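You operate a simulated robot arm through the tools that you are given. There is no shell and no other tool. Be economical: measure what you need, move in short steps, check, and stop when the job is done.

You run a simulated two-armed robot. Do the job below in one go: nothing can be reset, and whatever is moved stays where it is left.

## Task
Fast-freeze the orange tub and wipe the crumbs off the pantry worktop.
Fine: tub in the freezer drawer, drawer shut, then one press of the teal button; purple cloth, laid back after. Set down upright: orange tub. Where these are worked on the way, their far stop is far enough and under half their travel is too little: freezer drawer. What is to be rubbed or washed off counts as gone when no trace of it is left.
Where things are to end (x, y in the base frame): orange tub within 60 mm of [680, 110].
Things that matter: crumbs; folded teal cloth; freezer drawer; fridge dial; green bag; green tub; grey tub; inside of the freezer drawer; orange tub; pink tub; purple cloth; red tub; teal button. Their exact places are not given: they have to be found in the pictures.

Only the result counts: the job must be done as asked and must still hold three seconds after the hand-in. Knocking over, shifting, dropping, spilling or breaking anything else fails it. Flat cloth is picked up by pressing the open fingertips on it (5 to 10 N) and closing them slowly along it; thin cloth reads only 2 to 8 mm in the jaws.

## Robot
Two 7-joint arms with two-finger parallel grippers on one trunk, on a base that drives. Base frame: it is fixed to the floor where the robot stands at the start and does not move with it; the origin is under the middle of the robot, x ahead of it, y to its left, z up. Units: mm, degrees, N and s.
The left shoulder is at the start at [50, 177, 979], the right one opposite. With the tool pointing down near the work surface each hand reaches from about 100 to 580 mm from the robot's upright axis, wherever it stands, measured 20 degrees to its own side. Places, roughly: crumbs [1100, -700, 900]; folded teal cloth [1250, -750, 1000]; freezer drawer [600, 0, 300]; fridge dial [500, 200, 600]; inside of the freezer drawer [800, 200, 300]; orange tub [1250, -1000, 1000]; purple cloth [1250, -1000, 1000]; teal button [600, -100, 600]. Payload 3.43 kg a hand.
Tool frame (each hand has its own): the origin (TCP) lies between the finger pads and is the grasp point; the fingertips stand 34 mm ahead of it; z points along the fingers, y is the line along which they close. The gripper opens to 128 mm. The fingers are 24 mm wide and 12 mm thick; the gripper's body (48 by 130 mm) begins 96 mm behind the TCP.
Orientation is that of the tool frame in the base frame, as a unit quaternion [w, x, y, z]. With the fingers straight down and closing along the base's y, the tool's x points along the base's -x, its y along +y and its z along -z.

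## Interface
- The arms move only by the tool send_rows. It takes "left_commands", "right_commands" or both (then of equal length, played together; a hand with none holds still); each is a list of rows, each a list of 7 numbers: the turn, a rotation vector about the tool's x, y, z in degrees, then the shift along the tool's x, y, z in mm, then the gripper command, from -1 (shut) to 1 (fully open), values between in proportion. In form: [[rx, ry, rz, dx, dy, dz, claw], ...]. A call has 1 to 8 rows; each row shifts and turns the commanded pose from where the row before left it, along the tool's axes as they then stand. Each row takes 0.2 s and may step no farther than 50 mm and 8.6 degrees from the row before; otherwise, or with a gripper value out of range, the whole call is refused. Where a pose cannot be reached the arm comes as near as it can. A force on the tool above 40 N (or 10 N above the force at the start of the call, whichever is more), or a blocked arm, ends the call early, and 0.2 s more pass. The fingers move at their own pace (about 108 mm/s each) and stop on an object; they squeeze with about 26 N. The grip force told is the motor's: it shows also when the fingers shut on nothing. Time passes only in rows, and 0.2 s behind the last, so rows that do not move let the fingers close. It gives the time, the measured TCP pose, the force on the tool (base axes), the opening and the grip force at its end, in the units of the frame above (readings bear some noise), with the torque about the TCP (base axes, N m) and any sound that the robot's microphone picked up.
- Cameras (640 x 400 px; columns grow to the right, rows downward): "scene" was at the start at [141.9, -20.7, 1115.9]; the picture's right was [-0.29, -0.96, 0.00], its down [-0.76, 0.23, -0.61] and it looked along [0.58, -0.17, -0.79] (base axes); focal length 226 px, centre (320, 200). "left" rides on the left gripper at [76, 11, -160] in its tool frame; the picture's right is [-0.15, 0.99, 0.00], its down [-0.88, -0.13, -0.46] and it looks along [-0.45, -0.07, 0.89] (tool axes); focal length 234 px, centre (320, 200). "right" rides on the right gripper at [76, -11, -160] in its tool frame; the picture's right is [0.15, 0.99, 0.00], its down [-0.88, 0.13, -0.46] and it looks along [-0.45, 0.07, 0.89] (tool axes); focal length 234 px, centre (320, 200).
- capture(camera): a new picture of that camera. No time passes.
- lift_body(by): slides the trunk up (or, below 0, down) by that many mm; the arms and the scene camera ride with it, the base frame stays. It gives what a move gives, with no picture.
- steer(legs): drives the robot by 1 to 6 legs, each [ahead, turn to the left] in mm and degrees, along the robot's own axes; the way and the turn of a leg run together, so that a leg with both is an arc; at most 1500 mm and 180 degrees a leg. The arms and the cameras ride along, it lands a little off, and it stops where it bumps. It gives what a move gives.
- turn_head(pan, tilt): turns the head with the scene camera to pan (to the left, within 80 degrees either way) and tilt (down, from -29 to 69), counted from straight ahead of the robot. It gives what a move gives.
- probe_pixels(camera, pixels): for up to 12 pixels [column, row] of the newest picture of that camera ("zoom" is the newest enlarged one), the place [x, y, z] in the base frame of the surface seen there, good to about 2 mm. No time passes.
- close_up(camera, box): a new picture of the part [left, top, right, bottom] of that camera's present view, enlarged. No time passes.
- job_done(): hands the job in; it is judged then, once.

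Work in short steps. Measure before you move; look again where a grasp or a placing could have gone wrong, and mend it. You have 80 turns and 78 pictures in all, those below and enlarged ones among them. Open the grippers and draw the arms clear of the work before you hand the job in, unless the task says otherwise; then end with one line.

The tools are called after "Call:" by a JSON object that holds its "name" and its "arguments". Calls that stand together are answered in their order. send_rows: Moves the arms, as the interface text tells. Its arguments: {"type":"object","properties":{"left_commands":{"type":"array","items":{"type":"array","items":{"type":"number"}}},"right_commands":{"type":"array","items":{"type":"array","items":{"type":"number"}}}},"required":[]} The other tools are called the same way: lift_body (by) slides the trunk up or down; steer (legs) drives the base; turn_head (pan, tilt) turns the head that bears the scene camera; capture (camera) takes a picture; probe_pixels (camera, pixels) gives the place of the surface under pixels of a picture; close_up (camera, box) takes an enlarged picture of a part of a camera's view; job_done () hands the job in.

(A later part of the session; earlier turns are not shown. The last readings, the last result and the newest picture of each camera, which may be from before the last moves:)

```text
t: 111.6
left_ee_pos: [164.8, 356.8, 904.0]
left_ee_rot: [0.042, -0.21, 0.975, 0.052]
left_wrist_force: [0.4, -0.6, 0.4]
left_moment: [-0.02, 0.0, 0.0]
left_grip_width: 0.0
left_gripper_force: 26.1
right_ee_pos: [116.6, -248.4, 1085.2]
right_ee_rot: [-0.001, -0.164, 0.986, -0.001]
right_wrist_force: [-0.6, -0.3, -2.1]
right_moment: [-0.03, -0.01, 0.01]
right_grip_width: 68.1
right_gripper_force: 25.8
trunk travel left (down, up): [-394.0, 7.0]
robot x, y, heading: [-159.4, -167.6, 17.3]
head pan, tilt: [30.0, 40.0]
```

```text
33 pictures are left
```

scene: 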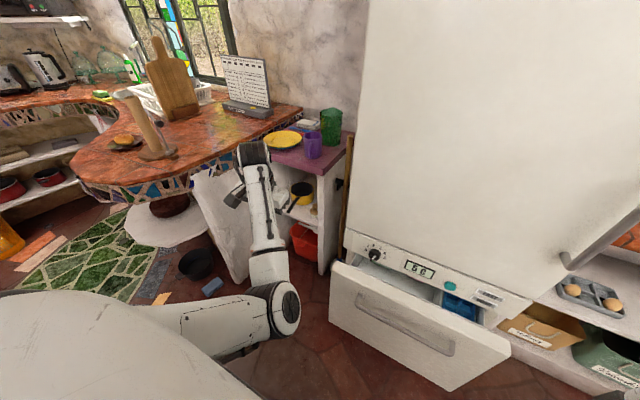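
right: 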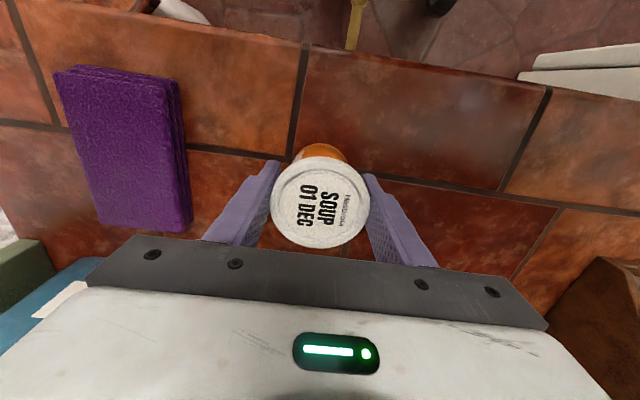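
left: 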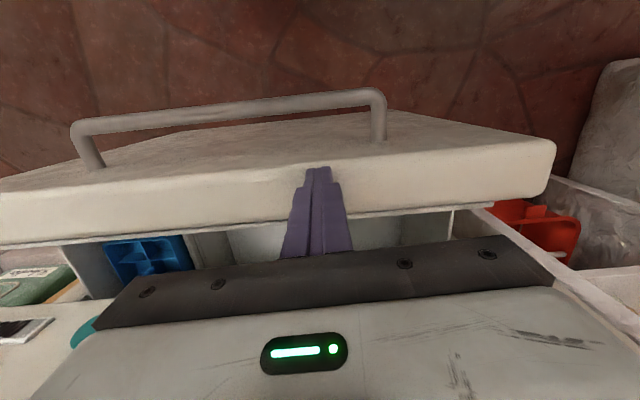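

The arm moves freely now. I raise the hand to its normal height below the shoulder and level it, then see how the elbow lies.

Call:
{"name": "send_rows", "arguments": {"left_commands": [[0, 0, 0, 0, 0, -45, -1], [0, 0, 0, 0, 0, -45, -1], [0, 0, 0, 0, 0, -45, -1], [0, 0, 0, 0, 0, -45, -1], [0, 0, 0, 0, 0, -30, -1]]}}

Call:
{"name": "capture", "arguments": {"camera": "scene"}}

```text
t: 112.8
left_ee_pos: [144.5, 354.6, 1110.5]
left_ee_rot: [0.037, -0.221, 0.973, 0.056]
left_wrist_force: [0.0, 0.2, -0.3]
left_moment: [-0.01, -0.02, 0.02]
left_grip_width: 0.0
left_gripper_force: 25.6
left hand out of reach, approached as far as the arm can: row 4, 5
right_ee_pos: [116.7, -247.9, 1086.0]
right_ee_rot: [-0.002, -0.165, 0.986, -0.001]
right_wrist_force: [0.7, -0.5, -1.7]
right_moment: [0.04, 0.0, -0.01]
right_grip_width: 67.8
right_gripper_force: 25.9
trunk travel left (down, up): [-394.0, 7.0]
robot x, y, heading: [-157.0, -163.6, 17.6]
head pan, tilt: [30.0, 40.0]
```

```text
32 pictures are left
```

scene: 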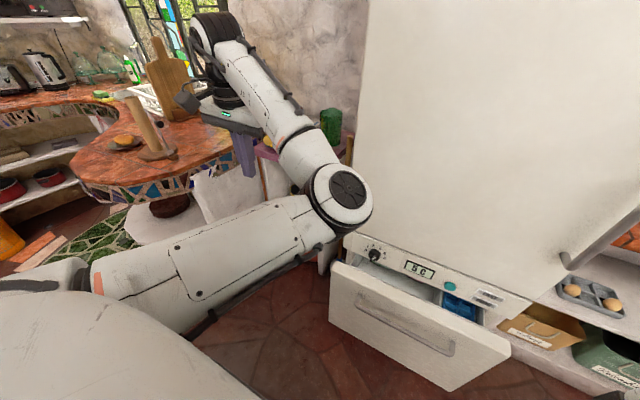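

The elbow lies inboard, so this arm works well outboard. I shift the robot 213 mm to the right so that the drawer's left part falls into that zone, then approach.

Call:
{"name": "steer", "arguments": {"legs": [[0, -90], [213, 0], [0, 90], [130, 0]]}}

Call:
{"name": "lift_body", "arguments": {"by": -320}}

Call:
{"name": "capture", "arguments": {"camera": "scene"}}

```text
t: 123.0
left_ee_pos: [353.0, 174.8, 1112.7]
left_ee_rot: [0.043, -0.199, 0.978, 0.054]
left_wrist_force: [0.0, 0.4, 0.1]
left_moment: [0.02, 0.05, -0.01]
left_grip_width: 0.3
left_gripper_force: 25.9
right_ee_pos: [297.2, -427.2, 1086.9]
right_ee_rot: [-0.002, -0.142, 0.99, -0.001]
right_wrist_force: [0.9, 0.1, -2.1]
right_moment: [0.0, 0.02, 0.05]
right_grip_width: 67.7
right_gripper_force: 25.8
trunk travel left (down, up): [-394.0, 7.0]
robot x, y, heading: [23.7, -333.4, 14.9]
head pan, tilt: [30.0, 40.0]
```

```text
t: 126.2
left_ee_pos: [351.4, 174.9, 793.6]
left_ee_rot: [0.043, -0.202, 0.977, 0.053]
left_wrist_force: [0.8, 1.1, -0.1]
left_moment: [-0.04, 0.03, 0.0]
left_grip_width: 0.1
left_gripper_force: 25.6
right_ee_pos: [295.5, -426.9, 766.2]
right_ee_rot: [-0.001, -0.14, 0.99, -0.001]
right_wrist_force: [0.1, 0.7, -1.4]
right_moment: [0.0, -0.03, 0.02]
right_grip_width: 67.5
right_gripper_force: 26.0
trunk travel left (down, up): [-74.0, 327.0]
robot x, y, heading: [24.6, -328.0, 14.9]
head pan, tilt: [30.0, 40.0]
```

```text
31 pictures are left
```

scene: 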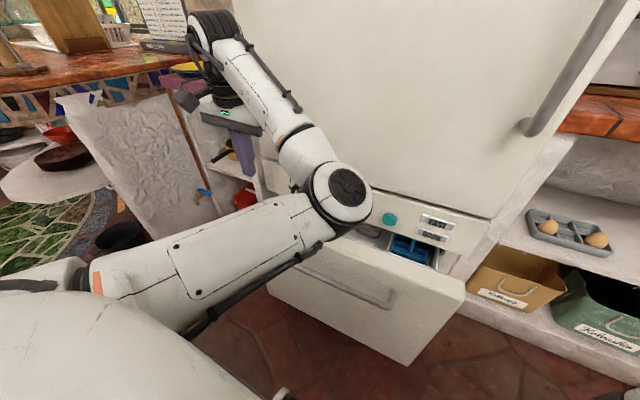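

Hand is above the drawer's left end (u 388, v 58). I lower it to tip z≈608, then move ahead behind the front edge and look with its camera.

Call:
{"name": "send_rows", "arguments": {"left_commands": [[0, 0, 0, 0, 0, 45, -1], [0, 0, 0, 0, 0, 45, -1], [0, 0, 0, 0, 0, 45, -1], [0, -5, 0, -10, 0, 12, -1], [0, 0, 0, -20, -5, 0, -1]]}}

Call:
{"name": "capture", "arguments": {"camera": "left"}}

```text
t: 127.4
left_ee_pos: [390.4, 197.9, 650.1]
left_ee_rot: [0.085, -0.196, 0.975, 0.062]
left_wrist_force: [0.2, -0.2, -0.6]
left_moment: [0.03, 0.02, -0.01]
left_grip_width: 0.1
left_gripper_force: 26.1
right_ee_pos: [295.6, -427.6, 766.2]
right_ee_rot: [-0.002, -0.141, 0.99, -0.001]
right_wrist_force: [-0.1, -0.7, -1.4]
right_moment: [-0.01, 0.0, -0.02]
right_grip_width: 67.7
right_gripper_force: 26.1
trunk travel left (down, up): [-74.0, 327.0]
robot x, y, heading: [22.4, -332.8, 14.9]
head pan, tilt: [30.0, 40.0]
```

```text
30 pictures are left
```

left: 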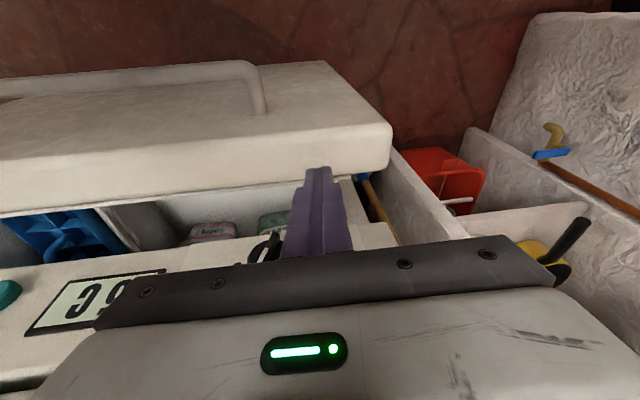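

The tip is just above the front panel's left end, dial clear to its right. I go 32 mm further in and lower 70 mm behind the panel.

Call:
{"name": "send_rows", "arguments": {"left_commands": [[0, 0, 0, -17, 0, 0, -1], [0, 0, 0, -17, 0, 0, -1], [0, 0, 0, 3, 0, 25, -1], [0, 0, 0, 4, 0, 25, -1], [0, 0, 0, 3, 0, 20, -1]]}}

Call:
{"name": "capture", "arguments": {"camera": "left"}}

```text
t: 128.5
left_ee_pos: [430.5, 218.0, 613.0]
left_ee_rot: [0.102, -0.194, 0.973, 0.067]
left_wrist_force: [1.6, -3.6, 18.7]
left_moment: [-0.26, -0.08, 0.05]
left_grip_width: 0.0
left_gripper_force: 26.1
right_ee_pos: [293.7, -429.0, 765.5]
right_ee_rot: [-0.001, -0.141, 0.99, 0.0]
right_wrist_force: [0.6, -0.1, -2.0]
right_moment: [0.02, 0.01, -0.01]
right_grip_width: 67.8
right_gripper_force: 26.6
trunk travel left (down, up): [-74.0, 327.0]
robot x, y, heading: [22.4, -329.8, 14.8]
head pan, tilt: [30.0, 40.0]
stopped in row 5 (left hand): the force on the tool passed its limit at 55 N (the readings are from after the stop); the commanded pose is now the measured one
```

```text
29 pictures are left
```

left: 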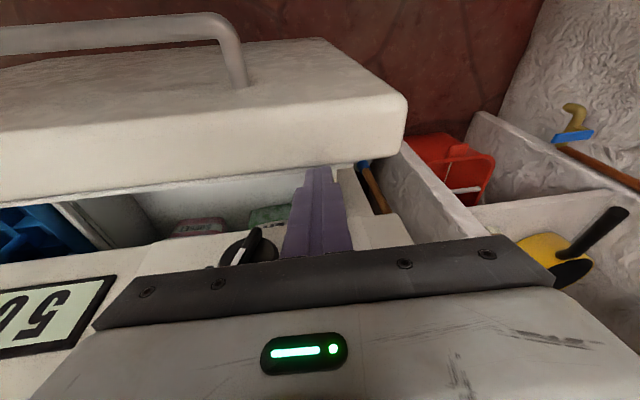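

Contact at tip z≈580: still on the panel's top. I probe its real back edge in this view.

Call:
{"name": "probe_pixels", "arguments": {"camera": "left", "pixels": [[260, 120], [260, 150], [260, 175], [250, 190], [375, 150], [345, 160], [320, 170], [360, 175], [260, 210], [240, 245], [390, 160]]}}

```text
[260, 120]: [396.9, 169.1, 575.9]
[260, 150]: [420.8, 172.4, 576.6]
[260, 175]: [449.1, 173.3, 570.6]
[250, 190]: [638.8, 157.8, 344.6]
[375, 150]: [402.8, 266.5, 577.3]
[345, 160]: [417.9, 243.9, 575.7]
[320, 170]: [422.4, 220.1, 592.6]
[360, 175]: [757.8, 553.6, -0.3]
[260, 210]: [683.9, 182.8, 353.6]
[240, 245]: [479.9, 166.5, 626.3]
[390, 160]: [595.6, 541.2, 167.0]
```

The panel is 70 mm thick (back edge u≈482), leaving a 50 mm gap. I raise, tilt the fingers more forward so the hand's body stays clear of the dial, and re-measure.

Call:
{"name": "send_rows", "arguments": {"left_commands": [[0, 0, 0, 0, 0, -30, -1], [0, -6, 0, 0, 0, -5, -1], [0, -6, 0, 0, 0, 0, -1]]}}

```text
t: 129.3
left_ee_pos: [424.1, 210.9, 641.0]
left_ee_rot: [0.199, -0.187, 0.958, 0.087]
left_wrist_force: [-0.1, -0.2, 0.1]
left_moment: [0.01, 0.05, -0.06]
left_grip_width: 0.0
left_gripper_force: 26.0
right_ee_pos: [295.5, -427.8, 766.5]
right_ee_rot: [-0.002, -0.141, 0.99, -0.001]
right_wrist_force: [1.1, 0.5, -1.7]
right_moment: [0.01, 0.02, 0.03]
right_grip_width: 67.9
right_gripper_force: 25.9
trunk travel left (down, up): [-74.0, 327.0]
robot x, y, heading: [25.8, -332.4, 15.0]
head pan, tilt: [30.0, 40.0]
```

Tip is at u 482, z 610. I move it 33 mm further in, then straight down 55 mm in steps.

Call:
{"name": "send_rows", "arguments": {"left_commands": [[0, 0, 0, -15, -1.5, 6.7, -1], [0, 0, 0, -15, -1.5, 6.7, -1], [0, 0, 0, 8.3, -1.8, 18.1, -1], [0, 0, 0, 8.3, -1.8, 18.1, -1], [0, 0, 0, 6.2, -1.4, 13.6, -1]]}}

Call:
{"name": "capture", "arguments": {"camera": "left"}}

```text
t: 130.5
left_ee_pos: [454.0, 222.6, 584.8]
left_ee_rot: [0.198, -0.188, 0.958, 0.086]
left_wrist_force: [0.9, 0.2, -0.5]
left_moment: [-0.01, 0.0, 0.02]
left_grip_width: 0.1
left_gripper_force: 25.7
right_ee_pos: [295.3, -428.2, 765.9]
right_ee_rot: [-0.002, -0.14, 0.99, -0.001]
right_wrist_force: [0.6, 0.1, -2.3]
right_moment: [0.01, -0.02, 0.0]
right_grip_width: 67.8
right_gripper_force: 26.3
trunk travel left (down, up): [-74.0, 327.0]
robot x, y, heading: [22.9, -332.7, 14.8]
head pan, tilt: [30.0, 40.0]
```

```text
28 pictures are left
```

left: 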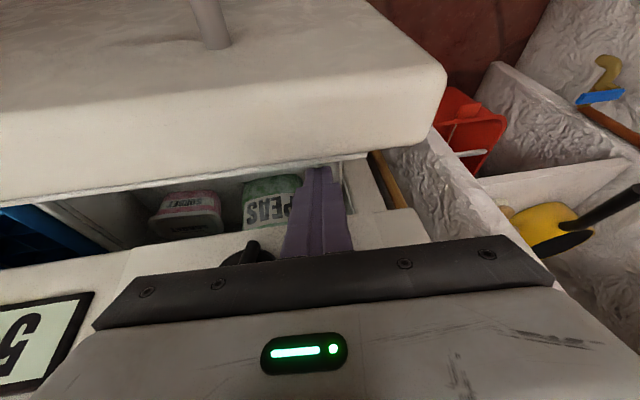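

The fingertip is behind the panel, dial untouched. I pull by driving back 80 mm and check.

Call:
{"name": "steer", "arguments": {"legs": [[-80, 0]]}}

Call:
{"name": "capture", "arguments": {"camera": "left"}}

```text
t: 131.6
left_ee_pos: [375.7, 201.9, 585.4]
left_ee_rot: [0.197, -0.187, 0.958, 0.087]
left_wrist_force: [0.0, -0.6, 0.1]
left_moment: [0.01, 0.03, -0.01]
left_grip_width: 0.0
left_gripper_force: 25.9
right_ee_pos: [219.2, -447.5, 766.3]
right_ee_rot: [-0.003, -0.141, 0.99, -0.002]
right_wrist_force: [-0.5, -0.1, -1.7]
right_moment: [0.04, -0.02, -0.01]
right_grip_width: 67.9
right_gripper_force: 26.1
trunk travel left (down, up): [-74.0, 327.0]
robot x, y, heading: [-53.2, -354.7, 14.8]
head pan, tilt: [30.0, 40.0]
```

```text
27 pictures are left
```

left: 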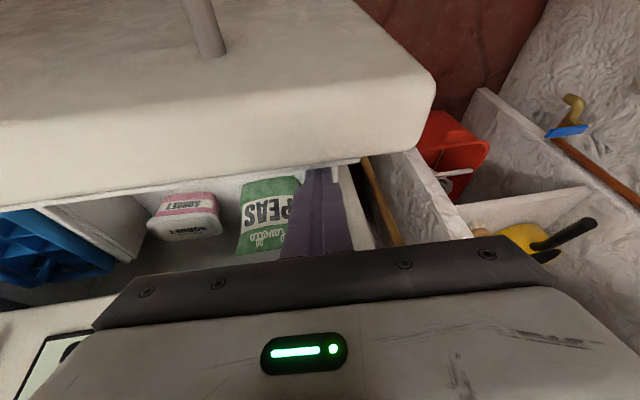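

It works. I pull another 140 mm.

Call:
{"name": "steer", "arguments": {"legs": [[-140, 0]]}}

Call:
{"name": "turn_head", "arguments": {"pan": 20, "tilt": 50}}

Call:
{"name": "capture", "arguments": {"camera": "scene"}}

```text
t: 132.9
left_ee_pos: [267.1, 175.2, 584.3]
left_ee_rot: [0.195, -0.191, 0.958, 0.088]
left_wrist_force: [0.5, -0.1, -0.2]
left_moment: [0.0, -0.03, 0.02]
left_grip_width: 0.0
left_gripper_force: 26.2
right_ee_pos: [113.1, -476.8, 765.7]
right_ee_rot: [-0.001, -0.143, 0.99, -0.001]
right_wrist_force: [1.3, -0.3, -1.9]
right_moment: [0.0, 0.0, -0.01]
right_grip_width: 67.7
right_gripper_force: 26.0
trunk travel left (down, up): [-74.0, 327.0]
robot x, y, heading: [-161.2, -377.4, 15.0]
head pan, tilt: [30.0, 40.0]
stopped in leg 1: the robot was blocked; the commanded pose is now the measured one
```

```text
t: 133.6
left_ee_pos: [266.6, 176.6, 585.2]
left_ee_rot: [0.196, -0.19, 0.958, 0.088]
left_wrist_force: [0.4, -0.5, -0.1]
left_moment: [0.01, 0.01, 0.01]
left_grip_width: 0.0
left_gripper_force: 25.9
right_ee_pos: [112.6, -477.1, 766.7]
right_ee_rot: [-0.002, -0.142, 0.99, -0.001]
right_wrist_force: [0.6, -0.3, -1.8]
right_moment: [0.03, 0.02, -0.03]
right_grip_width: 68.2
right_gripper_force: 26.0
trunk travel left (down, up): [-74.0, 327.0]
robot x, y, heading: [-157.9, -379.0, 14.9]
head pan, tilt: [20.0, 50.0]
```

```text
26 pictures are left
```

scene: 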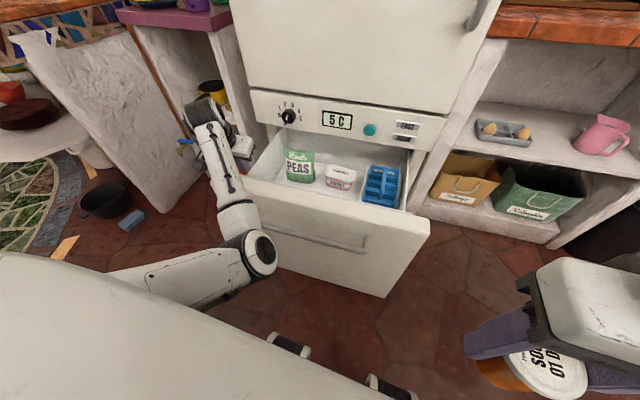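

The drawer is open widely. I measure its front, inner walls, floor and contents.

Call:
{"name": "probe_pixels", "arguments": {"camera": "scene", "pixels": [[330, 195], [330, 200], [330, 210], [330, 218], [300, 195], [360, 205], [300, 165], [340, 178], [380, 185], [405, 200], [410, 215], [415, 150]]}}

Call:
{"name": "close_up", "arguments": {"camera": "scene", "box": [230, 90, 440, 230]}}

```text
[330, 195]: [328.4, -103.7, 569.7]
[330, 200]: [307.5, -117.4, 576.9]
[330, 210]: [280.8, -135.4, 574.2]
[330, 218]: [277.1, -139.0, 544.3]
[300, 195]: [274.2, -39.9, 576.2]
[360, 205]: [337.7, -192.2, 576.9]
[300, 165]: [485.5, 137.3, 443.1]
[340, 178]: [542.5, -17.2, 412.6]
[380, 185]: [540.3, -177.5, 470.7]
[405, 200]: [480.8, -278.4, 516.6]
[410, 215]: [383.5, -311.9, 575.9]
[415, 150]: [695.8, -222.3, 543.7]
```

```text
2.86 times, centred on (335, 160) of scene
```

zoom: 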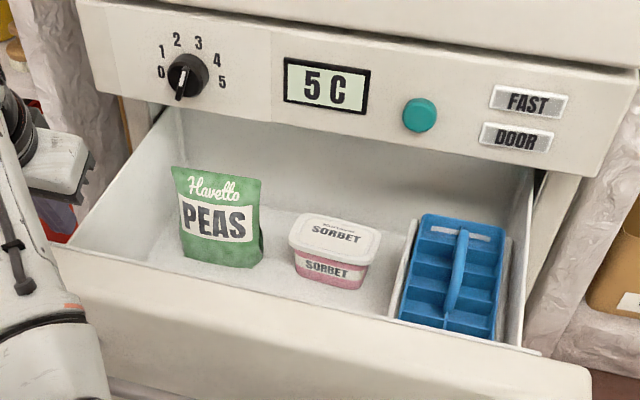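

Drawer is open ≈310 mm; floor z 345. Tub target in the open drawer is about (385,14). I lift the left hand out with the trunk and shift the robot left so the right hand can reach there.

Call:
{"name": "lift_body", "arguments": {"by": 250}}

Call:
{"name": "steer", "arguments": {"legs": [[60, 0], [0, -87], [-262, 0], [0, 90], [50, 0]]}}

Call:
{"name": "turn_head", "arguments": {"pan": 0, "tilt": 50}}

Call:
{"name": "capture", "arguments": {"camera": "scene"}}

```text
t: 136.2
left_ee_pos: [266.4, 175.7, 835.2]
left_ee_rot: [0.195, -0.191, 0.958, 0.088]
left_wrist_force: [-0.1, -0.1, 0.1]
left_moment: [0.02, 0.01, -0.01]
left_grip_width: 0.1
left_gripper_force: 26.2
right_ee_pos: [113.0, -476.4, 1015.7]
right_ee_rot: [-0.001, -0.142, 0.99, -0.001]
right_wrist_force: [-0.7, -0.8, -0.7]
right_moment: [0.0, 0.01, 0.03]
right_grip_width: 67.7
right_gripper_force: 25.9
trunk travel left (down, up): [-324.0, 77.0]
robot x, y, heading: [-159.2, -377.5, 15.0]
head pan, tilt: [20.0, 50.0]
```

```text
t: 139.2
left_ee_pos: [584.5, -230.8, 834.5]
left_ee_rot: [0.209, 0.156, 0.965, 0.02]
left_wrist_force: [-7.3, -1.0, 2.1]
left_moment: [-0.05, -0.84, -0.1]
left_grip_width: 0.1
left_gripper_force: 26.3
right_ee_pos: [32.7, -619.2, 1016.4]
right_ee_rot: [-0.002, 0.227, 0.974, 0.0]
right_wrist_force: [-0.4, -0.8, -2.2]
right_moment: [0.01, -0.02, 0.03]
right_grip_width: 67.9
right_gripper_force: 25.6
trunk travel left (down, up): [-324.0, 77.0]
robot x, y, heading: [-98.4, -365.2, -28.0]
head pan, tilt: [20.0, 50.0]
stopped in leg 2: the force on the tool passed its limit at 91 N (the readings are from after the stop); the commanded pose is now the measured one
```

```text
t: 140.0
left_ee_pos: [585.0, -229.7, 834.7]
left_ee_rot: [0.208, 0.157, 0.965, 0.021]
left_wrist_force: [-9.8, 1.5, 3.5]
left_moment: [-0.14, -1.04, -0.17]
left_grip_width: 0.0
left_gripper_force: 26.0
right_ee_pos: [33.3, -619.9, 1016.7]
right_ee_rot: [0.0, 0.228, 0.974, 0.001]
right_wrist_force: [0.3, 0.5, -1.8]
right_moment: [0.03, 0.01, 0.0]
right_grip_width: 67.6
right_gripper_force: 26.2
trunk travel left (down, up): [-324.0, 77.0]
robot x, y, heading: [-101.5, -366.6, -27.6]
head pan, tilt: [0.0, 50.0]
```

```text
24 pictures are left
```

scene: 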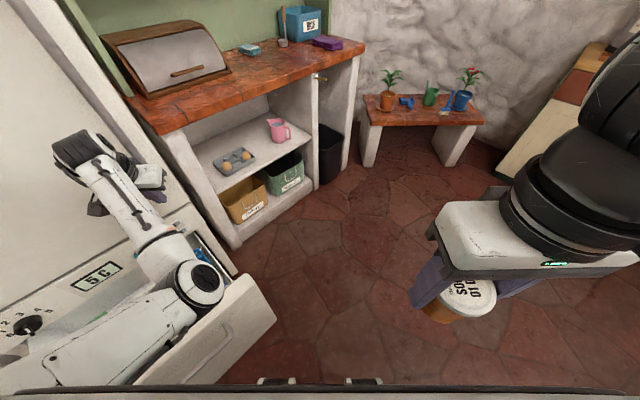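

The left hand grazed the fridge while turning (its reach was larger than I figured). I turn back and then retract it.

Call:
{"name": "steer", "arguments": {"legs": [[0, 43]]}}

Call:
{"name": "send_rows", "arguments": {"left_commands": [[0, 5, 0, 0, 0, -40, -1], [0, 8, 0, 25, 0, -30, -1], [0, 8, 0, 40, 0, -15, -1], [0, 3, 0, 45, 0, 0, -1], [0, 0, 0, 45, 0, 0, -1], [0, 0, 0, 45, 0, 0, -1], [0, 0, 0, 40, 0, 0, -1]]}}

Call:
{"name": "turn_head", "arguments": {"pan": 10, "tilt": 45}}

Call:
{"name": "capture", "arguments": {"camera": "scene"}}

```text
t: 142.4
left_ee_pos: [308.0, 203.2, 833.5]
left_ee_rot: [0.186, -0.209, 0.956, 0.095]
left_wrist_force: [0.7, 0.8, -0.1]
left_moment: [0.02, 0.0, -0.02]
left_grip_width: 0.0
left_gripper_force: 26.2
right_ee_pos: [170.4, -459.8, 1015.7]
right_ee_rot: [-0.001, -0.145, 0.989, -0.001]
right_wrist_force: [0.1, 0.7, -0.6]
right_moment: [-0.01, 0.0, 0.01]
right_grip_width: 67.9
right_gripper_force: 26.3
trunk travel left (down, up): [-324.0, 77.0]
robot x, y, heading: [-101.7, -364.4, 15.2]
head pan, tilt: [0.0, 50.0]
```

```text
t: 144.2
left_ee_pos: [51.0, 138.9, 903.5]
left_ee_rot: [-0.023, -0.248, 0.966, 0.072]
left_wrist_force: [-0.1, -0.4, 0.7]
left_moment: [0.0, 0.01, -0.02]
left_grip_width: 0.0
left_gripper_force: 25.9
left hand out of reach, approached as far as the arm can: row 6, 7
right_ee_pos: [170.3, -459.1, 1015.9]
right_ee_rot: [-0.002, -0.146, 0.989, -0.001]
right_wrist_force: [0.7, 0.2, -1.4]
right_moment: [0.02, -0.01, 0.03]
right_grip_width: 67.9
right_gripper_force: 26.1
trunk travel left (down, up): [-324.0, 77.0]
robot x, y, heading: [-102.8, -364.3, 15.5]
head pan, tilt: [0.0, 50.0]
stopped in row 7 (left hand): the arm was blocked; the commanded pose is now the measured one
```

```text
t: 144.9
left_ee_pos: [51.9, 139.1, 902.8]
left_ee_rot: [-0.024, -0.248, 0.966, 0.071]
left_wrist_force: [-0.4, -0.2, 0.5]
left_moment: [0.04, 0.02, -0.01]
left_grip_width: 0.0
left_gripper_force: 25.8
right_ee_pos: [171.4, -457.8, 1014.7]
right_ee_rot: [-0.001, -0.145, 0.989, -0.001]
right_wrist_force: [0.0, -0.1, -2.0]
right_moment: [-0.01, 0.02, 0.01]
right_grip_width: 67.8
right_gripper_force: 25.7
trunk travel left (down, up): [-324.0, 77.0]
robot x, y, heading: [-99.6, -365.8, 15.2]
head pan, tilt: [10.0, 45.0]
```

```text
23 pictures are left
```

scene: 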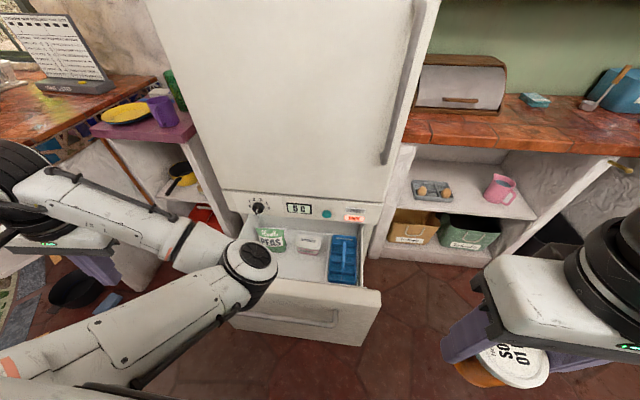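

Left hand is tucked to 527 mm radius. Now the shift: turn right, back up 262 mm, turn back.

Call:
{"name": "steer", "arguments": {"legs": [[0, -87], [-262, 0], [0, 90]]}}

Call:
{"name": "turn_head", "arguments": {"pan": -5, "tilt": 52}}

Call:
{"name": "capture", "arguments": {"camera": "scene"}}

```text
t: 154.3
left_ee_pos: [-42.6, 390.4, 902.5]
left_ee_rot: [-0.024, -0.262, 0.962, 0.071]
left_wrist_force: [0.2, 0.2, -0.4]
left_moment: [0.03, 0.03, -0.01]
left_grip_width: 0.0
left_gripper_force: 25.8
right_ee_pos: [95.4, -203.8, 1016.2]
right_ee_rot: [-0.002, -0.161, 0.987, -0.001]
right_wrist_force: [1.2, 0.0, -2.1]
right_moment: [-0.02, 0.01, 0.01]
right_grip_width: 67.7
right_gripper_force: 26.1
trunk travel left (down, up): [-324.0, 77.0]
robot x, y, heading: [-179.8, -119.9, 17.2]
head pan, tilt: [10.0, 45.0]
```

```text
t: 155.1
left_ee_pos: [-43.0, 390.0, 902.3]
left_ee_rot: [-0.024, -0.263, 0.962, 0.071]
left_wrist_force: [1.1, 0.0, 0.3]
left_moment: [0.02, -0.01, -0.02]
left_grip_width: 0.0
left_gripper_force: 26.1
right_ee_pos: [94.1, -204.3, 1015.3]
right_ee_rot: [-0.001, -0.161, 0.987, -0.001]
right_wrist_force: [-0.2, -0.8, -1.8]
right_moment: [-0.05, 0.0, 0.0]
right_grip_width: 67.9
right_gripper_force: 26.2
trunk travel left (down, up): [-324.0, 77.0]
robot x, y, heading: [-179.6, -121.8, 17.1]
head pan, tilt: [-5.0, 52.0]
```

```text
22 pictures are left
```

scene: 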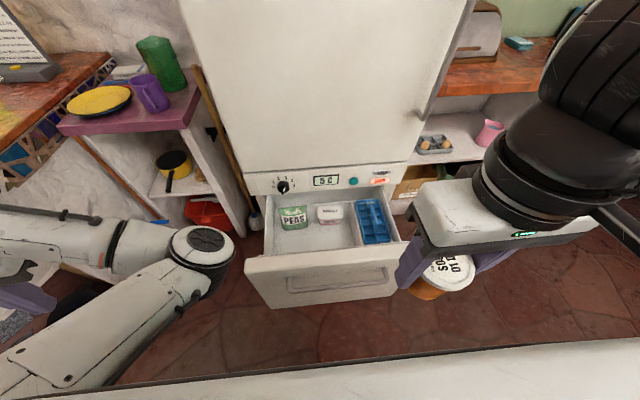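

Now drive ahead 40 mm, lower the trunk 300 mm and bring the tub above its spot in the drawer (bottom still ~80 mm above the edge).

Call:
{"name": "steer", "arguments": {"legs": [[40, 0]]}}

Call:
{"name": "lift_body", "arguments": {"by": -300}}

Call:
{"name": "send_rows", "arguments": {"right_commands": [[0, 0, 0, -38, 14.7, 0, -0.4], [0, 0, 0, -38, 14.7, 0, -0.4], [0, 0, 0, -38, 14.7, 0, -0.4], [0, 0, 0, -38, 14.7, 0, -0.4], [0, 0, 0, -38, 14.7, 0, -0.4], [0, 0, 0, -38, 14.7, 0, -0.4], [0, 0, 0, -38, 14.7, 0, -0.4], [0, 0, 0, -38, 14.7, 0, -0.4]]}}

Call:
{"name": "capture", "arguments": {"camera": "right"}}

Call:
{"name": "capture", "arguments": {"camera": "scene"}}

```text
t: 156.0
left_ee_pos: [-5.5, 402.0, 901.9]
left_ee_rot: [-0.024, -0.262, 0.962, 0.07]
left_wrist_force: [0.4, -0.1, -1.6]
left_moment: [0.0, 0.02, -0.01]
left_grip_width: 0.1
left_gripper_force: 25.8
right_ee_pos: [133.5, -191.2, 1016.7]
right_ee_rot: [-0.002, -0.16, 0.987, -0.001]
right_wrist_force: [-0.1, 0.0, -2.0]
right_moment: [-0.02, 0.05, 0.0]
right_grip_width: 67.8
right_gripper_force: 26.2
trunk travel left (down, up): [-324.0, 77.0]
robot x, y, heading: [-146.0, -109.1, 17.1]
head pan, tilt: [-5.0, 52.0]
```

```text
t: 159.0
left_ee_pos: [-5.6, 402.1, 602.1]
left_ee_rot: [-0.025, -0.263, 0.962, 0.071]
left_wrist_force: [0.0, 0.4, -0.2]
left_moment: [-0.01, 0.01, -0.03]
left_grip_width: 0.0
left_gripper_force: 25.9
right_ee_pos: [132.2, -191.9, 716.7]
right_ee_rot: [-0.001, -0.16, 0.987, -0.002]
right_wrist_force: [0.5, 0.3, -2.4]
right_moment: [0.01, 0.03, -0.01]
right_grip_width: 67.7
right_gripper_force: 26.4
trunk travel left (down, up): [-24.0, 377.0]
robot x, y, heading: [-140.4, -108.7, 17.2]
head pan, tilt: [-5.0, 52.0]
```

```text
t: 160.8
left_ee_pos: [-5.2, 402.4, 601.7]
left_ee_rot: [-0.025, -0.263, 0.962, 0.071]
left_wrist_force: [0.2, -0.3, -0.1]
left_moment: [0.02, 0.0, 0.0]
left_grip_width: 0.1
left_gripper_force: 26.1
right_ee_pos: [381.0, 15.3, 715.2]
right_ee_rot: [-0.002, -0.162, 0.987, -0.001]
right_wrist_force: [-0.2, 0.3, -2.1]
right_moment: [0.0, 0.03, -0.01]
right_grip_width: 67.9
right_gripper_force: 26.6
trunk travel left (down, up): [-24.0, 377.0]
robot x, y, heading: [-140.8, -105.6, 17.4]
head pan, tilt: [-5.0, 52.0]
```

```text
21 pictures are left
```

right: 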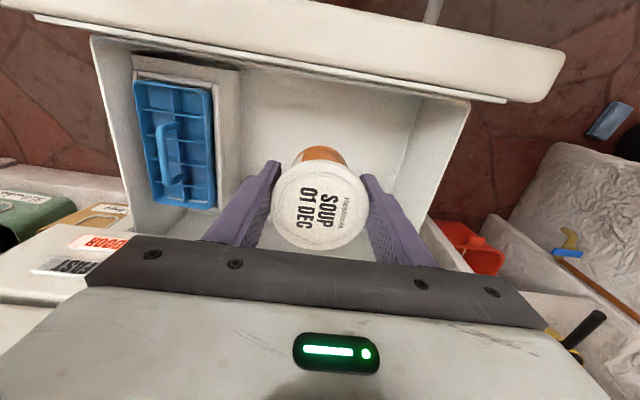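

```text
20 pictures are left
```

scene: 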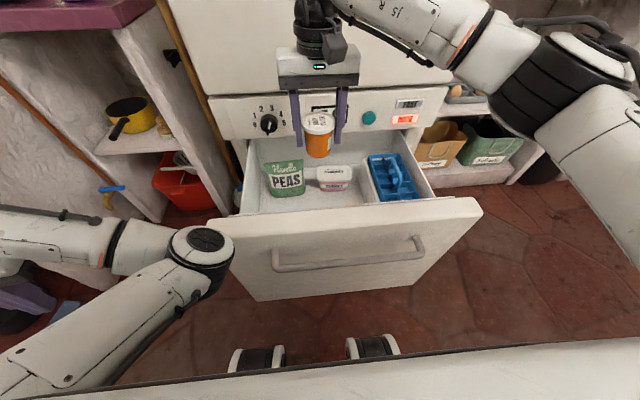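

The tub hangs right over its spot. I lower it 300 mm inside the drawer.

Call:
{"name": "send_rows", "arguments": {"right_commands": [[0, 0, 0, 0, 0, 45, -0.4], [0, 0, 0, 0, 0, 45, -0.4], [0, 0, 0, 0, 0, 45, -0.4], [0, 0, 0, 0, 0, 45, -0.4], [0, 0, 0, 0, 0, 45, -0.4], [0, 0, 0, 0, 0, 45, -0.4], [0, 0, 0, 0, 0, 30, -0.4]]}}

Call:
{"name": "capture", "arguments": {"camera": "right"}}

```text
t: 162.4
left_ee_pos: [-6.4, 401.6, 602.4]
left_ee_rot: [-0.025, -0.262, 0.962, 0.071]
left_wrist_force: [0.2, -0.2, 0.0]
left_moment: [-0.01, 0.01, -0.01]
left_grip_width: 0.0
left_gripper_force: 26.2
right_ee_pos: [383.4, 13.9, 415.8]
right_ee_rot: [0.0, -0.161, 0.987, -0.001]
right_wrist_force: [1.6, 1.4, -1.4]
right_moment: [-0.22, 0.32, -0.08]
right_grip_width: 67.9
right_gripper_force: 25.9
trunk travel left (down, up): [-24.0, 377.0]
robot x, y, heading: [-143.3, -104.6, 17.1]
head pan, tilt: [-5.0, 52.0]
```

```text
19 pictures are left
```

right: 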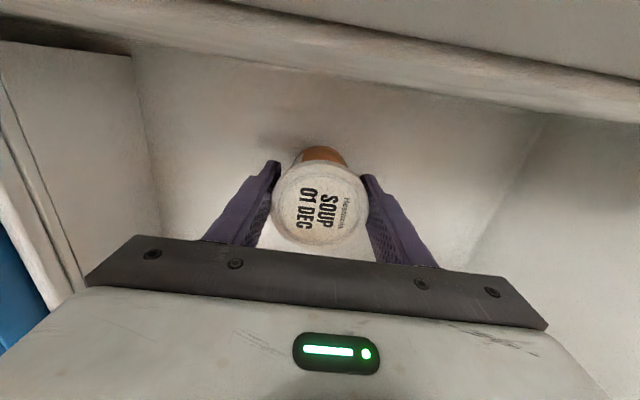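

TCP z 416; floor contact should come near 400. I creep down.

Call:
{"name": "send_rows", "arguments": {"right_commands": [[0, 0, 0, 0, 0, 8, -0.4], [0, 0, 0, 0, 0, 4, -0.4], [0, 0, 0, 0, 0, 0, -0.4]]}}

```text
t: 163.2
left_ee_pos: [-4.9, 401.7, 602.7]
left_ee_rot: [-0.024, -0.263, 0.962, 0.071]
left_wrist_force: [1.9, 0.4, -0.4]
left_moment: [0.0, 0.01, 0.01]
left_grip_width: 0.0
left_gripper_force: 25.6
right_ee_pos: [382.8, 14.6, 403.3]
right_ee_rot: [-0.001, -0.161, 0.987, -0.001]
right_wrist_force: [3.4, 0.2, 2.5]
right_moment: [-0.17, 1.12, 0.1]
right_grip_width: 67.9
right_gripper_force: 26.1
trunk travel left (down, up): [-24.0, 377.0]
robot x, y, heading: [-142.3, -109.1, 17.2]
head pan, tilt: [-5.0, 52.0]
```

Nearly on the floor (bottom ≈348 vs 345). I lower 3 mm and open gently, then rise a little and look.

Call:
{"name": "send_rows", "arguments": {"right_commands": [[0, 0, 0, 0, 0, 3, -0.4], [0, 0, 0, 0, 0, 0, -0.4], [0, 0, 0, 0, 0, 0, 0.15], [0, 0, 0, 0, 0, 0, 0.4], [0, 0, 0, 0, 0, 0, 0.5]]}}

Call:
{"name": "capture", "arguments": {"camera": "right"}}

```text
t: 164.4
left_ee_pos: [-5.0, 403.2, 602.5]
left_ee_rot: [-0.025, -0.263, 0.962, 0.07]
left_wrist_force: [0.4, 0.1, 0.1]
left_moment: [-0.02, -0.02, -0.01]
left_grip_width: 0.1
left_gripper_force: 25.8
right_ee_pos: [382.2, 14.3, 400.4]
right_ee_rot: [-0.001, -0.16, 0.987, -0.001]
right_wrist_force: [-0.5, 0.2, -0.1]
right_moment: [-0.02, -0.03, 0.0]
right_grip_width: 96.1
right_gripper_force: 0.0
trunk travel left (down, up): [-24.0, 377.0]
robot x, y, heading: [-145.3, -108.6, 17.0]
head pan, tilt: [-5.0, 52.0]
```

```text
18 pictures are left
```

right: 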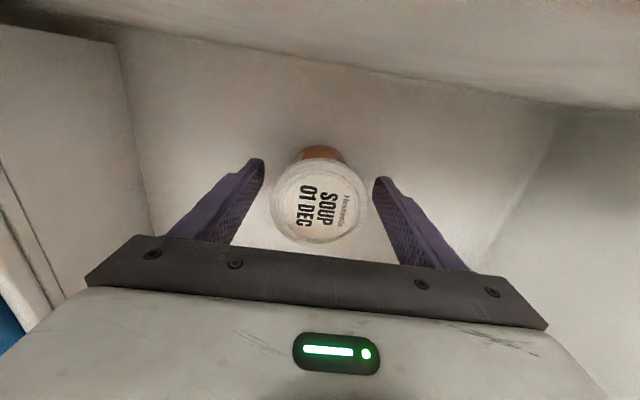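

The tub stands upright and free. I raise the hand straight out of the drawer.

Call:
{"name": "send_rows", "arguments": {"right_commands": [[0, 0, 0, 0, 0, -25, 0.5], [0, 0, 0, 0, 0, -45, 0.5], [0, 0, 0, 0, 0, -45, 0.5], [0, 0, 0, 0, 0, -45, 0.5], [0, 0, 0, 0, 0, -45, 0.5], [0, 0, 0, 0, 0, -45, 0.2], [0, 0, 0, 0, 0, -45, -0.5], [0, 0, 0, 0, 0, -20, -1]]}}

Call:
{"name": "capture", "arguments": {"camera": "right"}}

Call:
{"name": "probe_pixels", "arguments": {"camera": "right", "pixels": [[318, 165], [318, 150], [318, 180]]}}

```text
t: 166.2
left_ee_pos: [-6.2, 402.3, 602.8]
left_ee_rot: [-0.025, -0.262, 0.962, 0.071]
left_wrist_force: [0.2, -0.6, 0.7]
left_moment: [-0.01, -0.03, 0.02]
left_grip_width: 0.0
left_gripper_force: 25.9
right_ee_pos: [383.8, 16.3, 716.0]
right_ee_rot: [-0.001, -0.161, 0.987, -0.001]
right_wrist_force: [0.5, -0.4, -0.8]
right_moment: [-0.01, 0.02, 0.02]
right_grip_width: 0.3
right_gripper_force: 26.6
trunk travel left (down, up): [-24.0, 377.0]
robot x, y, heading: [-144.3, -109.9, 17.0]
head pan, tilt: [-5.0, 52.0]
```

```text
17 pictures are left
```

right: 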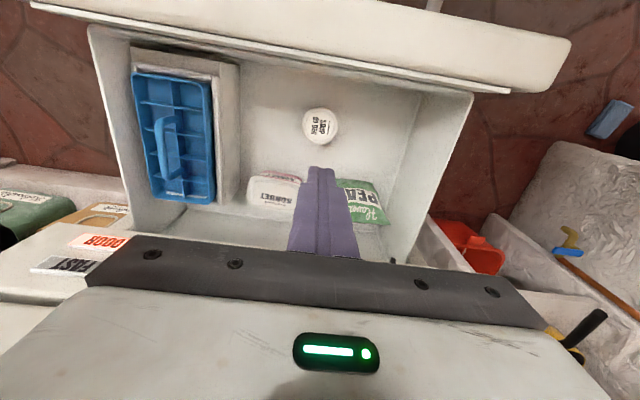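

```text
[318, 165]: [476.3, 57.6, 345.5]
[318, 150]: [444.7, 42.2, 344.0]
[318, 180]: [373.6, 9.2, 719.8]
```

The tub sits well at (320,126). Now I move the right hand back outside the drawer, tilt its closed fingers forward, and lower to push on the front face above the handle.

Call:
{"name": "send_rows", "arguments": {"right_commands": [[0, 0, 0, 40, -10, 0, -1], [0, 0, 0, 40, -10, 0, -1], [0, 0, 0, 40, -10, 0, -1], [0, 0, 0, 40, -10, 0, -1], [0, 0, 0, 40, -10, 0, -1], [0, -8.5, 0, 0, 0, 0, -1], [0, -8.5, 0, 0, 0, 0, -1], [0, -8, 0, 0, 0, 0, -1]]}}

```text
t: 168.0
left_ee_pos: [-6.2, 402.7, 603.3]
left_ee_rot: [-0.024, -0.263, 0.962, 0.07]
left_wrist_force: [-0.2, 0.2, 0.1]
left_moment: [-0.02, -0.01, 0.01]
left_grip_width: 0.0
left_gripper_force: 26.5
right_ee_pos: [209.9, -94.5, 716.1]
right_ee_rot: [0.213, -0.157, 0.964, 0.035]
right_wrist_force: [1.3, 0.9, 0.6]
right_moment: [0.01, 0.0, 0.01]
right_grip_width: 0.0
right_gripper_force: 26.2
trunk travel left (down, up): [-24.0, 377.0]
robot x, y, heading: [-143.3, -104.8, 17.2]
head pan, tilt: [-5.0, 52.0]
```

Tip is at u 184, z 685. I lower it 135 mm vertically and look before pushing.

Call:
{"name": "send_rows", "arguments": {"right_commands": [[0, 0, 0, 18.9, 0, 40.8, -1], [0, 0, 0, 18.9, 0, 40.8, -1], [0, 0, 0, 18.9, 0, 40.8, -1], [0, 0, 0, 0, 0, 0, -1]]}}

Call:
{"name": "capture", "arguments": {"camera": "right"}}

```text
t: 169.0
left_ee_pos: [-5.9, 402.4, 602.5]
left_ee_rot: [-0.025, -0.263, 0.962, 0.071]
left_wrist_force: [-0.2, -0.3, -0.2]
left_moment: [-0.02, 0.01, 0.0]
left_grip_width: 0.0
left_gripper_force: 26.6
right_ee_pos: [209.1, -94.0, 577.9]
right_ee_rot: [0.212, -0.158, 0.964, 0.034]
right_wrist_force: [0.6, 0.5, 0.1]
right_moment: [-0.04, -0.02, 0.03]
right_grip_width: 0.0
right_gripper_force: 26.2
trunk travel left (down, up): [-24.0, 377.0]
robot x, y, heading: [-142.7, -107.9, 17.1]
head pan, tilt: [-5.0, 52.0]
```

```text
16 pictures are left
```

right: 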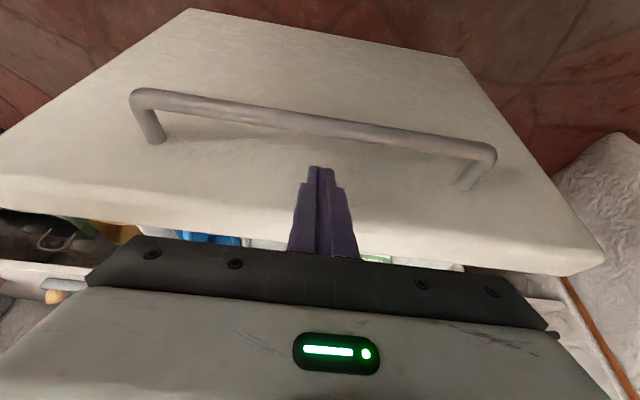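

Fingertips face the panel above the handle. Before driving ahead I check where the left elbow is.

Call:
{"name": "probe_pixels", "arguments": {"camera": "scene", "pixels": [[205, 240], [205, 225], [225, 245], [215, 270], [120, 240]]}}

Call:
{"name": "steer", "arguments": {"legs": [[150, 0.5]]}}

Call:
{"name": "capture", "arguments": {"camera": "scene"}}

```text
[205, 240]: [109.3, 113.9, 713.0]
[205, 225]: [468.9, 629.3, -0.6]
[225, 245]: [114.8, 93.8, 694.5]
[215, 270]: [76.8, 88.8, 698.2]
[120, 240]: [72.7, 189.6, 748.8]
```

```text
t: 170.3
left_ee_pos: [133.4, 448.8, 602.7]
left_ee_rot: [-0.026, -0.267, 0.961, 0.071]
left_wrist_force: [0.4, 0.5, 0.5]
left_moment: [0.0, -0.01, 0.0]
left_grip_width: 0.0
left_gripper_force: 25.9
right_ee_pos: [353.3, -46.5, 579.2]
right_ee_rot: [0.213, -0.161, 0.963, 0.035]
right_wrist_force: [-0.4, -0.6, 0.1]
right_moment: [0.03, 0.0, -0.02]
right_grip_width: 0.0
right_gripper_force: 25.8
trunk travel left (down, up): [-24.0, 377.0]
robot x, y, heading: [-1.2, -60.9, 17.6]
head pan, tilt: [-5.0, 52.0]
```

```text
15 pictures are left
```

scene: 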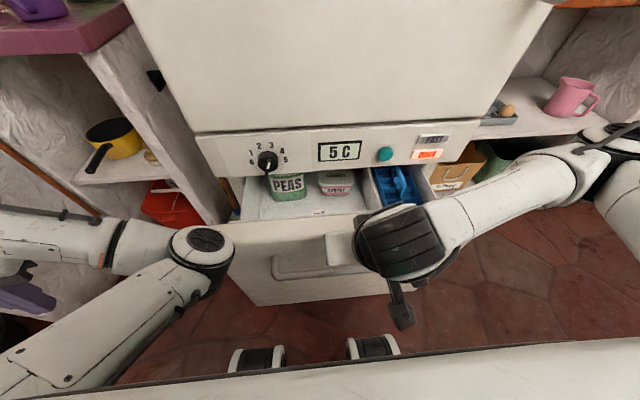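

The drawer closes along. The left elbow would near the dial if I drove all the way, so I drive 90 mm more and finish with the arm.

Call:
{"name": "steer", "arguments": {"legs": [[90, 0]]}}

Call:
{"name": "send_rows", "arguments": {"right_commands": [[0, 0, 0, -18.1, 0, 8.4, -1], [0, 0, 0, -18.1, 0, 8.4, -1], [0, 0, 0, -18.1, 0, 8.4, -1], [0, 0, 0, -13.6, 0, 6.3, -1]]}}

Call:
{"name": "capture", "arguments": {"camera": "scene"}}

```text
t: 171.4
left_ee_pos: [218.7, 476.2, 602.8]
left_ee_rot: [-0.025, -0.268, 0.96, 0.072]
left_wrist_force: [0.2, -0.1, -0.4]
left_moment: [0.0, -0.01, 0.04]
left_grip_width: 0.1
left_gripper_force: 26.2
right_ee_pos: [440.2, -18.5, 579.4]
right_ee_rot: [0.212, -0.161, 0.963, 0.035]
right_wrist_force: [-0.3, -0.5, 0.2]
right_moment: [0.0, 0.04, 0.03]
right_grip_width: 0.0
right_gripper_force: 25.5
trunk travel left (down, up): [-24.0, 377.0]
robot x, y, heading: [87.4, -34.7, 17.7]
head pan, tilt: [-5.0, 52.0]
```

```text
t: 172.4
left_ee_pos: [218.3, 475.5, 602.0]
left_ee_rot: [-0.026, -0.268, 0.96, 0.071]
left_wrist_force: [1.0, -0.3, -0.2]
left_moment: [0.01, -0.02, -0.06]
left_grip_width: 0.1
left_gripper_force: 25.6
right_ee_pos: [512.1, 6.7, 580.2]
right_ee_rot: [0.215, -0.161, 0.963, 0.035]
right_wrist_force: [0.6, -0.6, 0.3]
right_moment: [-0.01, -0.02, 0.04]
right_grip_width: 0.4
right_gripper_force: 25.3
trunk travel left (down, up): [-24.0, 377.0]
robot x, y, heading: [88.5, -36.9, 17.9]
head pan, tilt: [-5.0, 52.0]
```

```text
14 pictures are left
```

scene: 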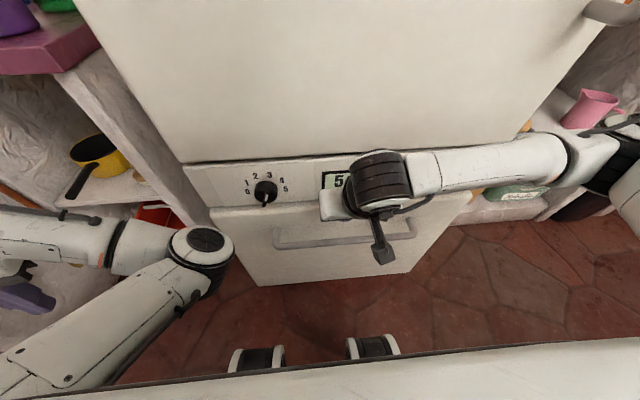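

About 25 mm left (tip u≈503). I keep pushing until force shows.

Call:
{"name": "send_rows", "arguments": {"right_commands": [[0, 0, 0, -9, 0, 4.2, -1], [0, 0, 0, -9, 0, 4.2, -1], [0, 0, 0, -5, 0, 2.3, -1], [0, 0, 0, -5, 0, 2.3, -1], [0, 0, 0, -5, 0, 2.3, -1]]}}

Call:
{"name": "close_up", "arguments": {"camera": "scene", "box": [180, 140, 500, 290]}}

```text
t: 173.3
left_ee_pos: [219.0, 475.3, 601.7]
left_ee_rot: [-0.024, -0.268, 0.961, 0.07]
left_wrist_force: [-0.1, 0.1, 0.8]
left_moment: [0.03, 0.0, 0.03]
left_grip_width: 0.0
left_gripper_force: 25.4
right_ee_pos: [527.2, 12.0, 575.2]
right_ee_rot: [0.204, -0.167, 0.964, 0.034]
right_wrist_force: [-4.3, -1.0, 1.3]
right_moment: [-0.03, 0.08, -0.01]
right_grip_width: 0.3
right_gripper_force: 26.2
trunk travel left (down, up): [-24.0, 377.0]
robot x, y, heading: [83.5, -36.5, 17.6]
head pan, tilt: [-5.0, 52.0]
stopped in row 4 (right hand): the force on the tool passed its limit at 46 N (the readings are from after the stop); the commanded pose is now the measured one
```

```text
2.00 times, centred on (340, 215) of scene
```

zoom: 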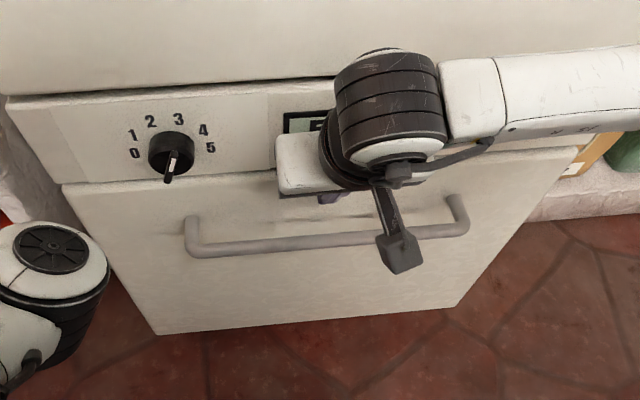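

Stopped at 46 N with the front flush: drawer shut. I back off, and move in front of the teal button (575,−81,645).

Call:
{"name": "send_rows", "arguments": {"right_commands": [[0, 0, 0, 34, 0, -15.7, -1], [0, 0, 0, 34, 0, -15.7, -1], [0, 0, 0, -20, 0, -43.5, -1], [0, 0, 0, -20, 0, -43.5, -1], [0, 0, 0, 0, -35, 0, -1], [0, 0, 0, 0, -35, 0, -1], [0, 0, 0, 0, -33, 0, -1], [0, 0, 0, 0, 0, 0, -1]]}}

Call:
{"name": "capture", "arguments": {"camera": "right"}}

Call:
{"name": "capture", "arguments": {"camera": "scene"}}

```text
t: 175.1
left_ee_pos: [218.5, 476.1, 602.8]
left_ee_rot: [-0.025, -0.268, 0.961, 0.071]
left_wrist_force: [0.6, -0.3, 0.4]
left_moment: [-0.01, -0.01, 0.01]
left_grip_width: 0.0
left_gripper_force: 26.1
right_ee_pos: [494.2, -108.9, 673.4]
right_ee_rot: [0.204, -0.166, 0.964, 0.034]
right_wrist_force: [0.3, -0.7, 0.3]
right_moment: [-0.02, 0.03, 0.0]
right_grip_width: 0.0
right_gripper_force: 25.8
trunk travel left (down, up): [-24.0, 377.0]
robot x, y, heading: [84.6, -34.6, 17.4]
head pan, tilt: [-5.0, 52.0]
```

```text
12 pictures are left
```

right: 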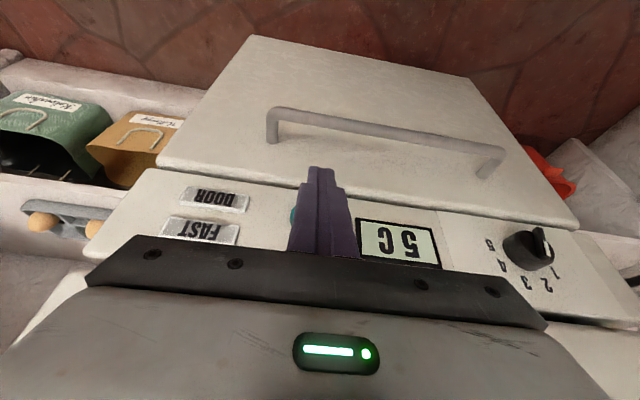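

```text
11 pictures are left
```

scene: 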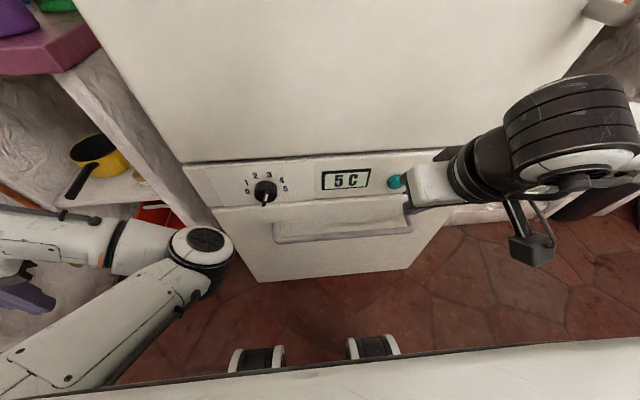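

DOOR lamp is off, so the drawer is shut. The tip is at v −256, 60 mm ahead of the button; I approach to just short of it (4 mm lower).

Call:
{"name": "send_rows", "arguments": {"right_commands": [[0, 0, 0, -21.3, 0, 13.7, -1], [0, 0, 0, -22, 0, 9.8, -1], [0, 0, 0, 0, 0, 0, -1]]}}

Call:
{"name": "close_up", "arguments": {"camera": "right", "box": [240, 140, 400, 260]}}

```text
t: 175.9
left_ee_pos: [219.3, 475.7, 602.3]
left_ee_rot: [-0.025, -0.267, 0.961, 0.072]
left_wrist_force: [0.5, -0.3, -0.6]
left_moment: [-0.01, 0.0, -0.02]
left_grip_width: 0.0
left_gripper_force: 26.0
right_ee_pos: [537.6, -93.3, 666.9]
right_ee_rot: [0.206, -0.165, 0.964, 0.034]
right_wrist_force: [-0.1, -0.2, 0.7]
right_moment: [0.01, -0.02, 0.01]
right_grip_width: 0.0
right_gripper_force: 26.4
trunk travel left (down, up): [-24.0, 377.0]
robot x, y, heading: [87.9, -39.9, 17.9]
head pan, tilt: [-5.0, 52.0]
```

```text
3.33 times, centred on (320, 200) of right
```

zoom: 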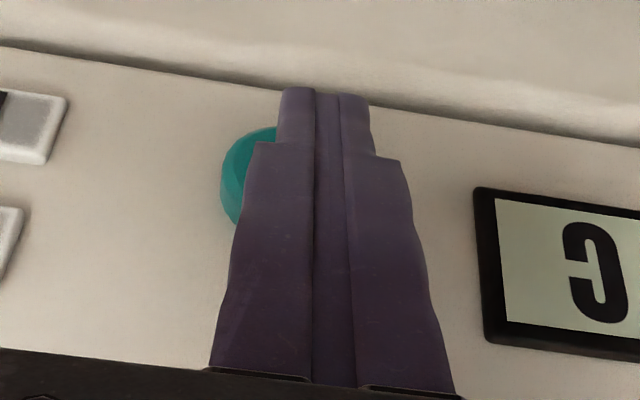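

The button seems a little to the right (−v) of the fingers. I probe it against the tip.

Call:
{"name": "probe_pixels", "arguments": {"camera": "zoom", "pixels": [[235, 170], [250, 145], [240, 200], [262, 140], [300, 100], [345, 105], [320, 130], [228, 185]]}}

```text
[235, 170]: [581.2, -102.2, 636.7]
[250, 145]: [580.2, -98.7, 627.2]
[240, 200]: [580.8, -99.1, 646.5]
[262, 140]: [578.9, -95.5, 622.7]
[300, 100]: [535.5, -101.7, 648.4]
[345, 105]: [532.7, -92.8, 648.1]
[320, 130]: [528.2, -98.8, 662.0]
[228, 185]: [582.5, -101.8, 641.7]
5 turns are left
```

Button centre is ≈3 mm from the finger line, which is fine. I press straight in until force or 28 mm, then retreat and look.

Call:
{"name": "send_rows", "arguments": {"right_commands": [[0, 0, 0, -9.1, -2, 4.1, -1], [0, 0, 0, -4.6, 0, 2, -1], [0, 0, 0, -4.6, 0, 2, -1], [0, 0, 0, -3.6, 0, 1.6, -1], [0, 0, 0, -3.6, 0, 1.6, -1]]}}

Call:
{"name": "send_rows", "arguments": {"right_commands": [[0, 0, 0, 20, 0, -9, -1], [0, 0, 0, 36, 0, -16, -1], [0, 0, 0, 36, 0, -16, -1], [0, 0, 0, 36, -10, -16, -1], [0, 0, 0, 20, -30, -9, -1]]}}

Call:
{"name": "capture", "arguments": {"camera": "scene"}}

```text
t: 177.1
left_ee_pos: [218.4, 474.9, 603.1]
left_ee_rot: [-0.025, -0.267, 0.961, 0.071]
left_wrist_force: [-0.2, 0.5, -0.8]
left_moment: [0.01, 0.01, 0.02]
left_grip_width: 0.0
left_gripper_force: 26.0
right_ee_pos: [558.9, -86.8, 667.3]
right_ee_rot: [0.197, -0.171, 0.965, 0.03]
right_wrist_force: [-17.1, -6.2, 6.9]
right_moment: [-0.32, 0.24, 0.0]
right_grip_width: 0.0
right_gripper_force: 26.2
trunk travel left (down, up): [-24.0, 377.0]
robot x, y, heading: [84.0, -36.7, 17.3]
head pan, tilt: [-5.0, 52.0]
heard: click
stopped in row 5 (right hand): the force on the tool passed its limit at 44 N (the readings are from after the stop); the commanded pose is now the measured one
```

```text
t: 178.3
left_ee_pos: [218.1, 474.6, 603.5]
left_ee_rot: [-0.025, -0.267, 0.961, 0.072]
left_wrist_force: [0.6, -0.6, 0.5]
left_moment: [0.0, -0.01, 0.01]
left_grip_width: 0.1
left_gripper_force: 26.0
right_ee_pos: [501.2, -141.5, 678.1]
right_ee_rot: [0.197, -0.168, 0.965, 0.031]
right_wrist_force: [0.5, 0.1, -0.3]
right_moment: [-0.05, 0.0, 0.01]
right_grip_width: 0.1
right_gripper_force: 25.9
right hand out of reach, approached as far as the arm can: row 3, 4, 5
trunk travel left (down, up): [-24.0, 377.0]
robot x, y, heading: [83.6, -32.6, 17.4]
head pan, tilt: [-5.0, 52.0]
```

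```text
9 pictures are left
4 turns are left
```

scene: 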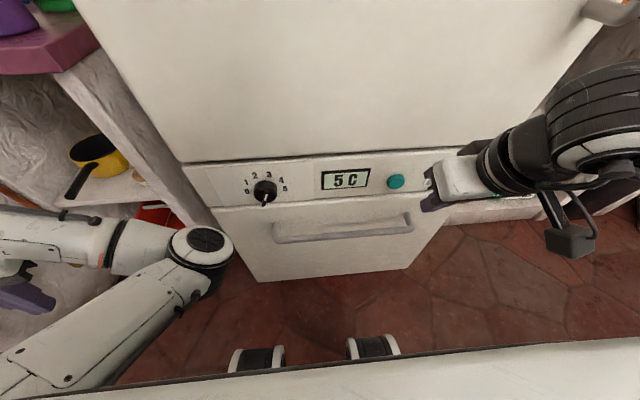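

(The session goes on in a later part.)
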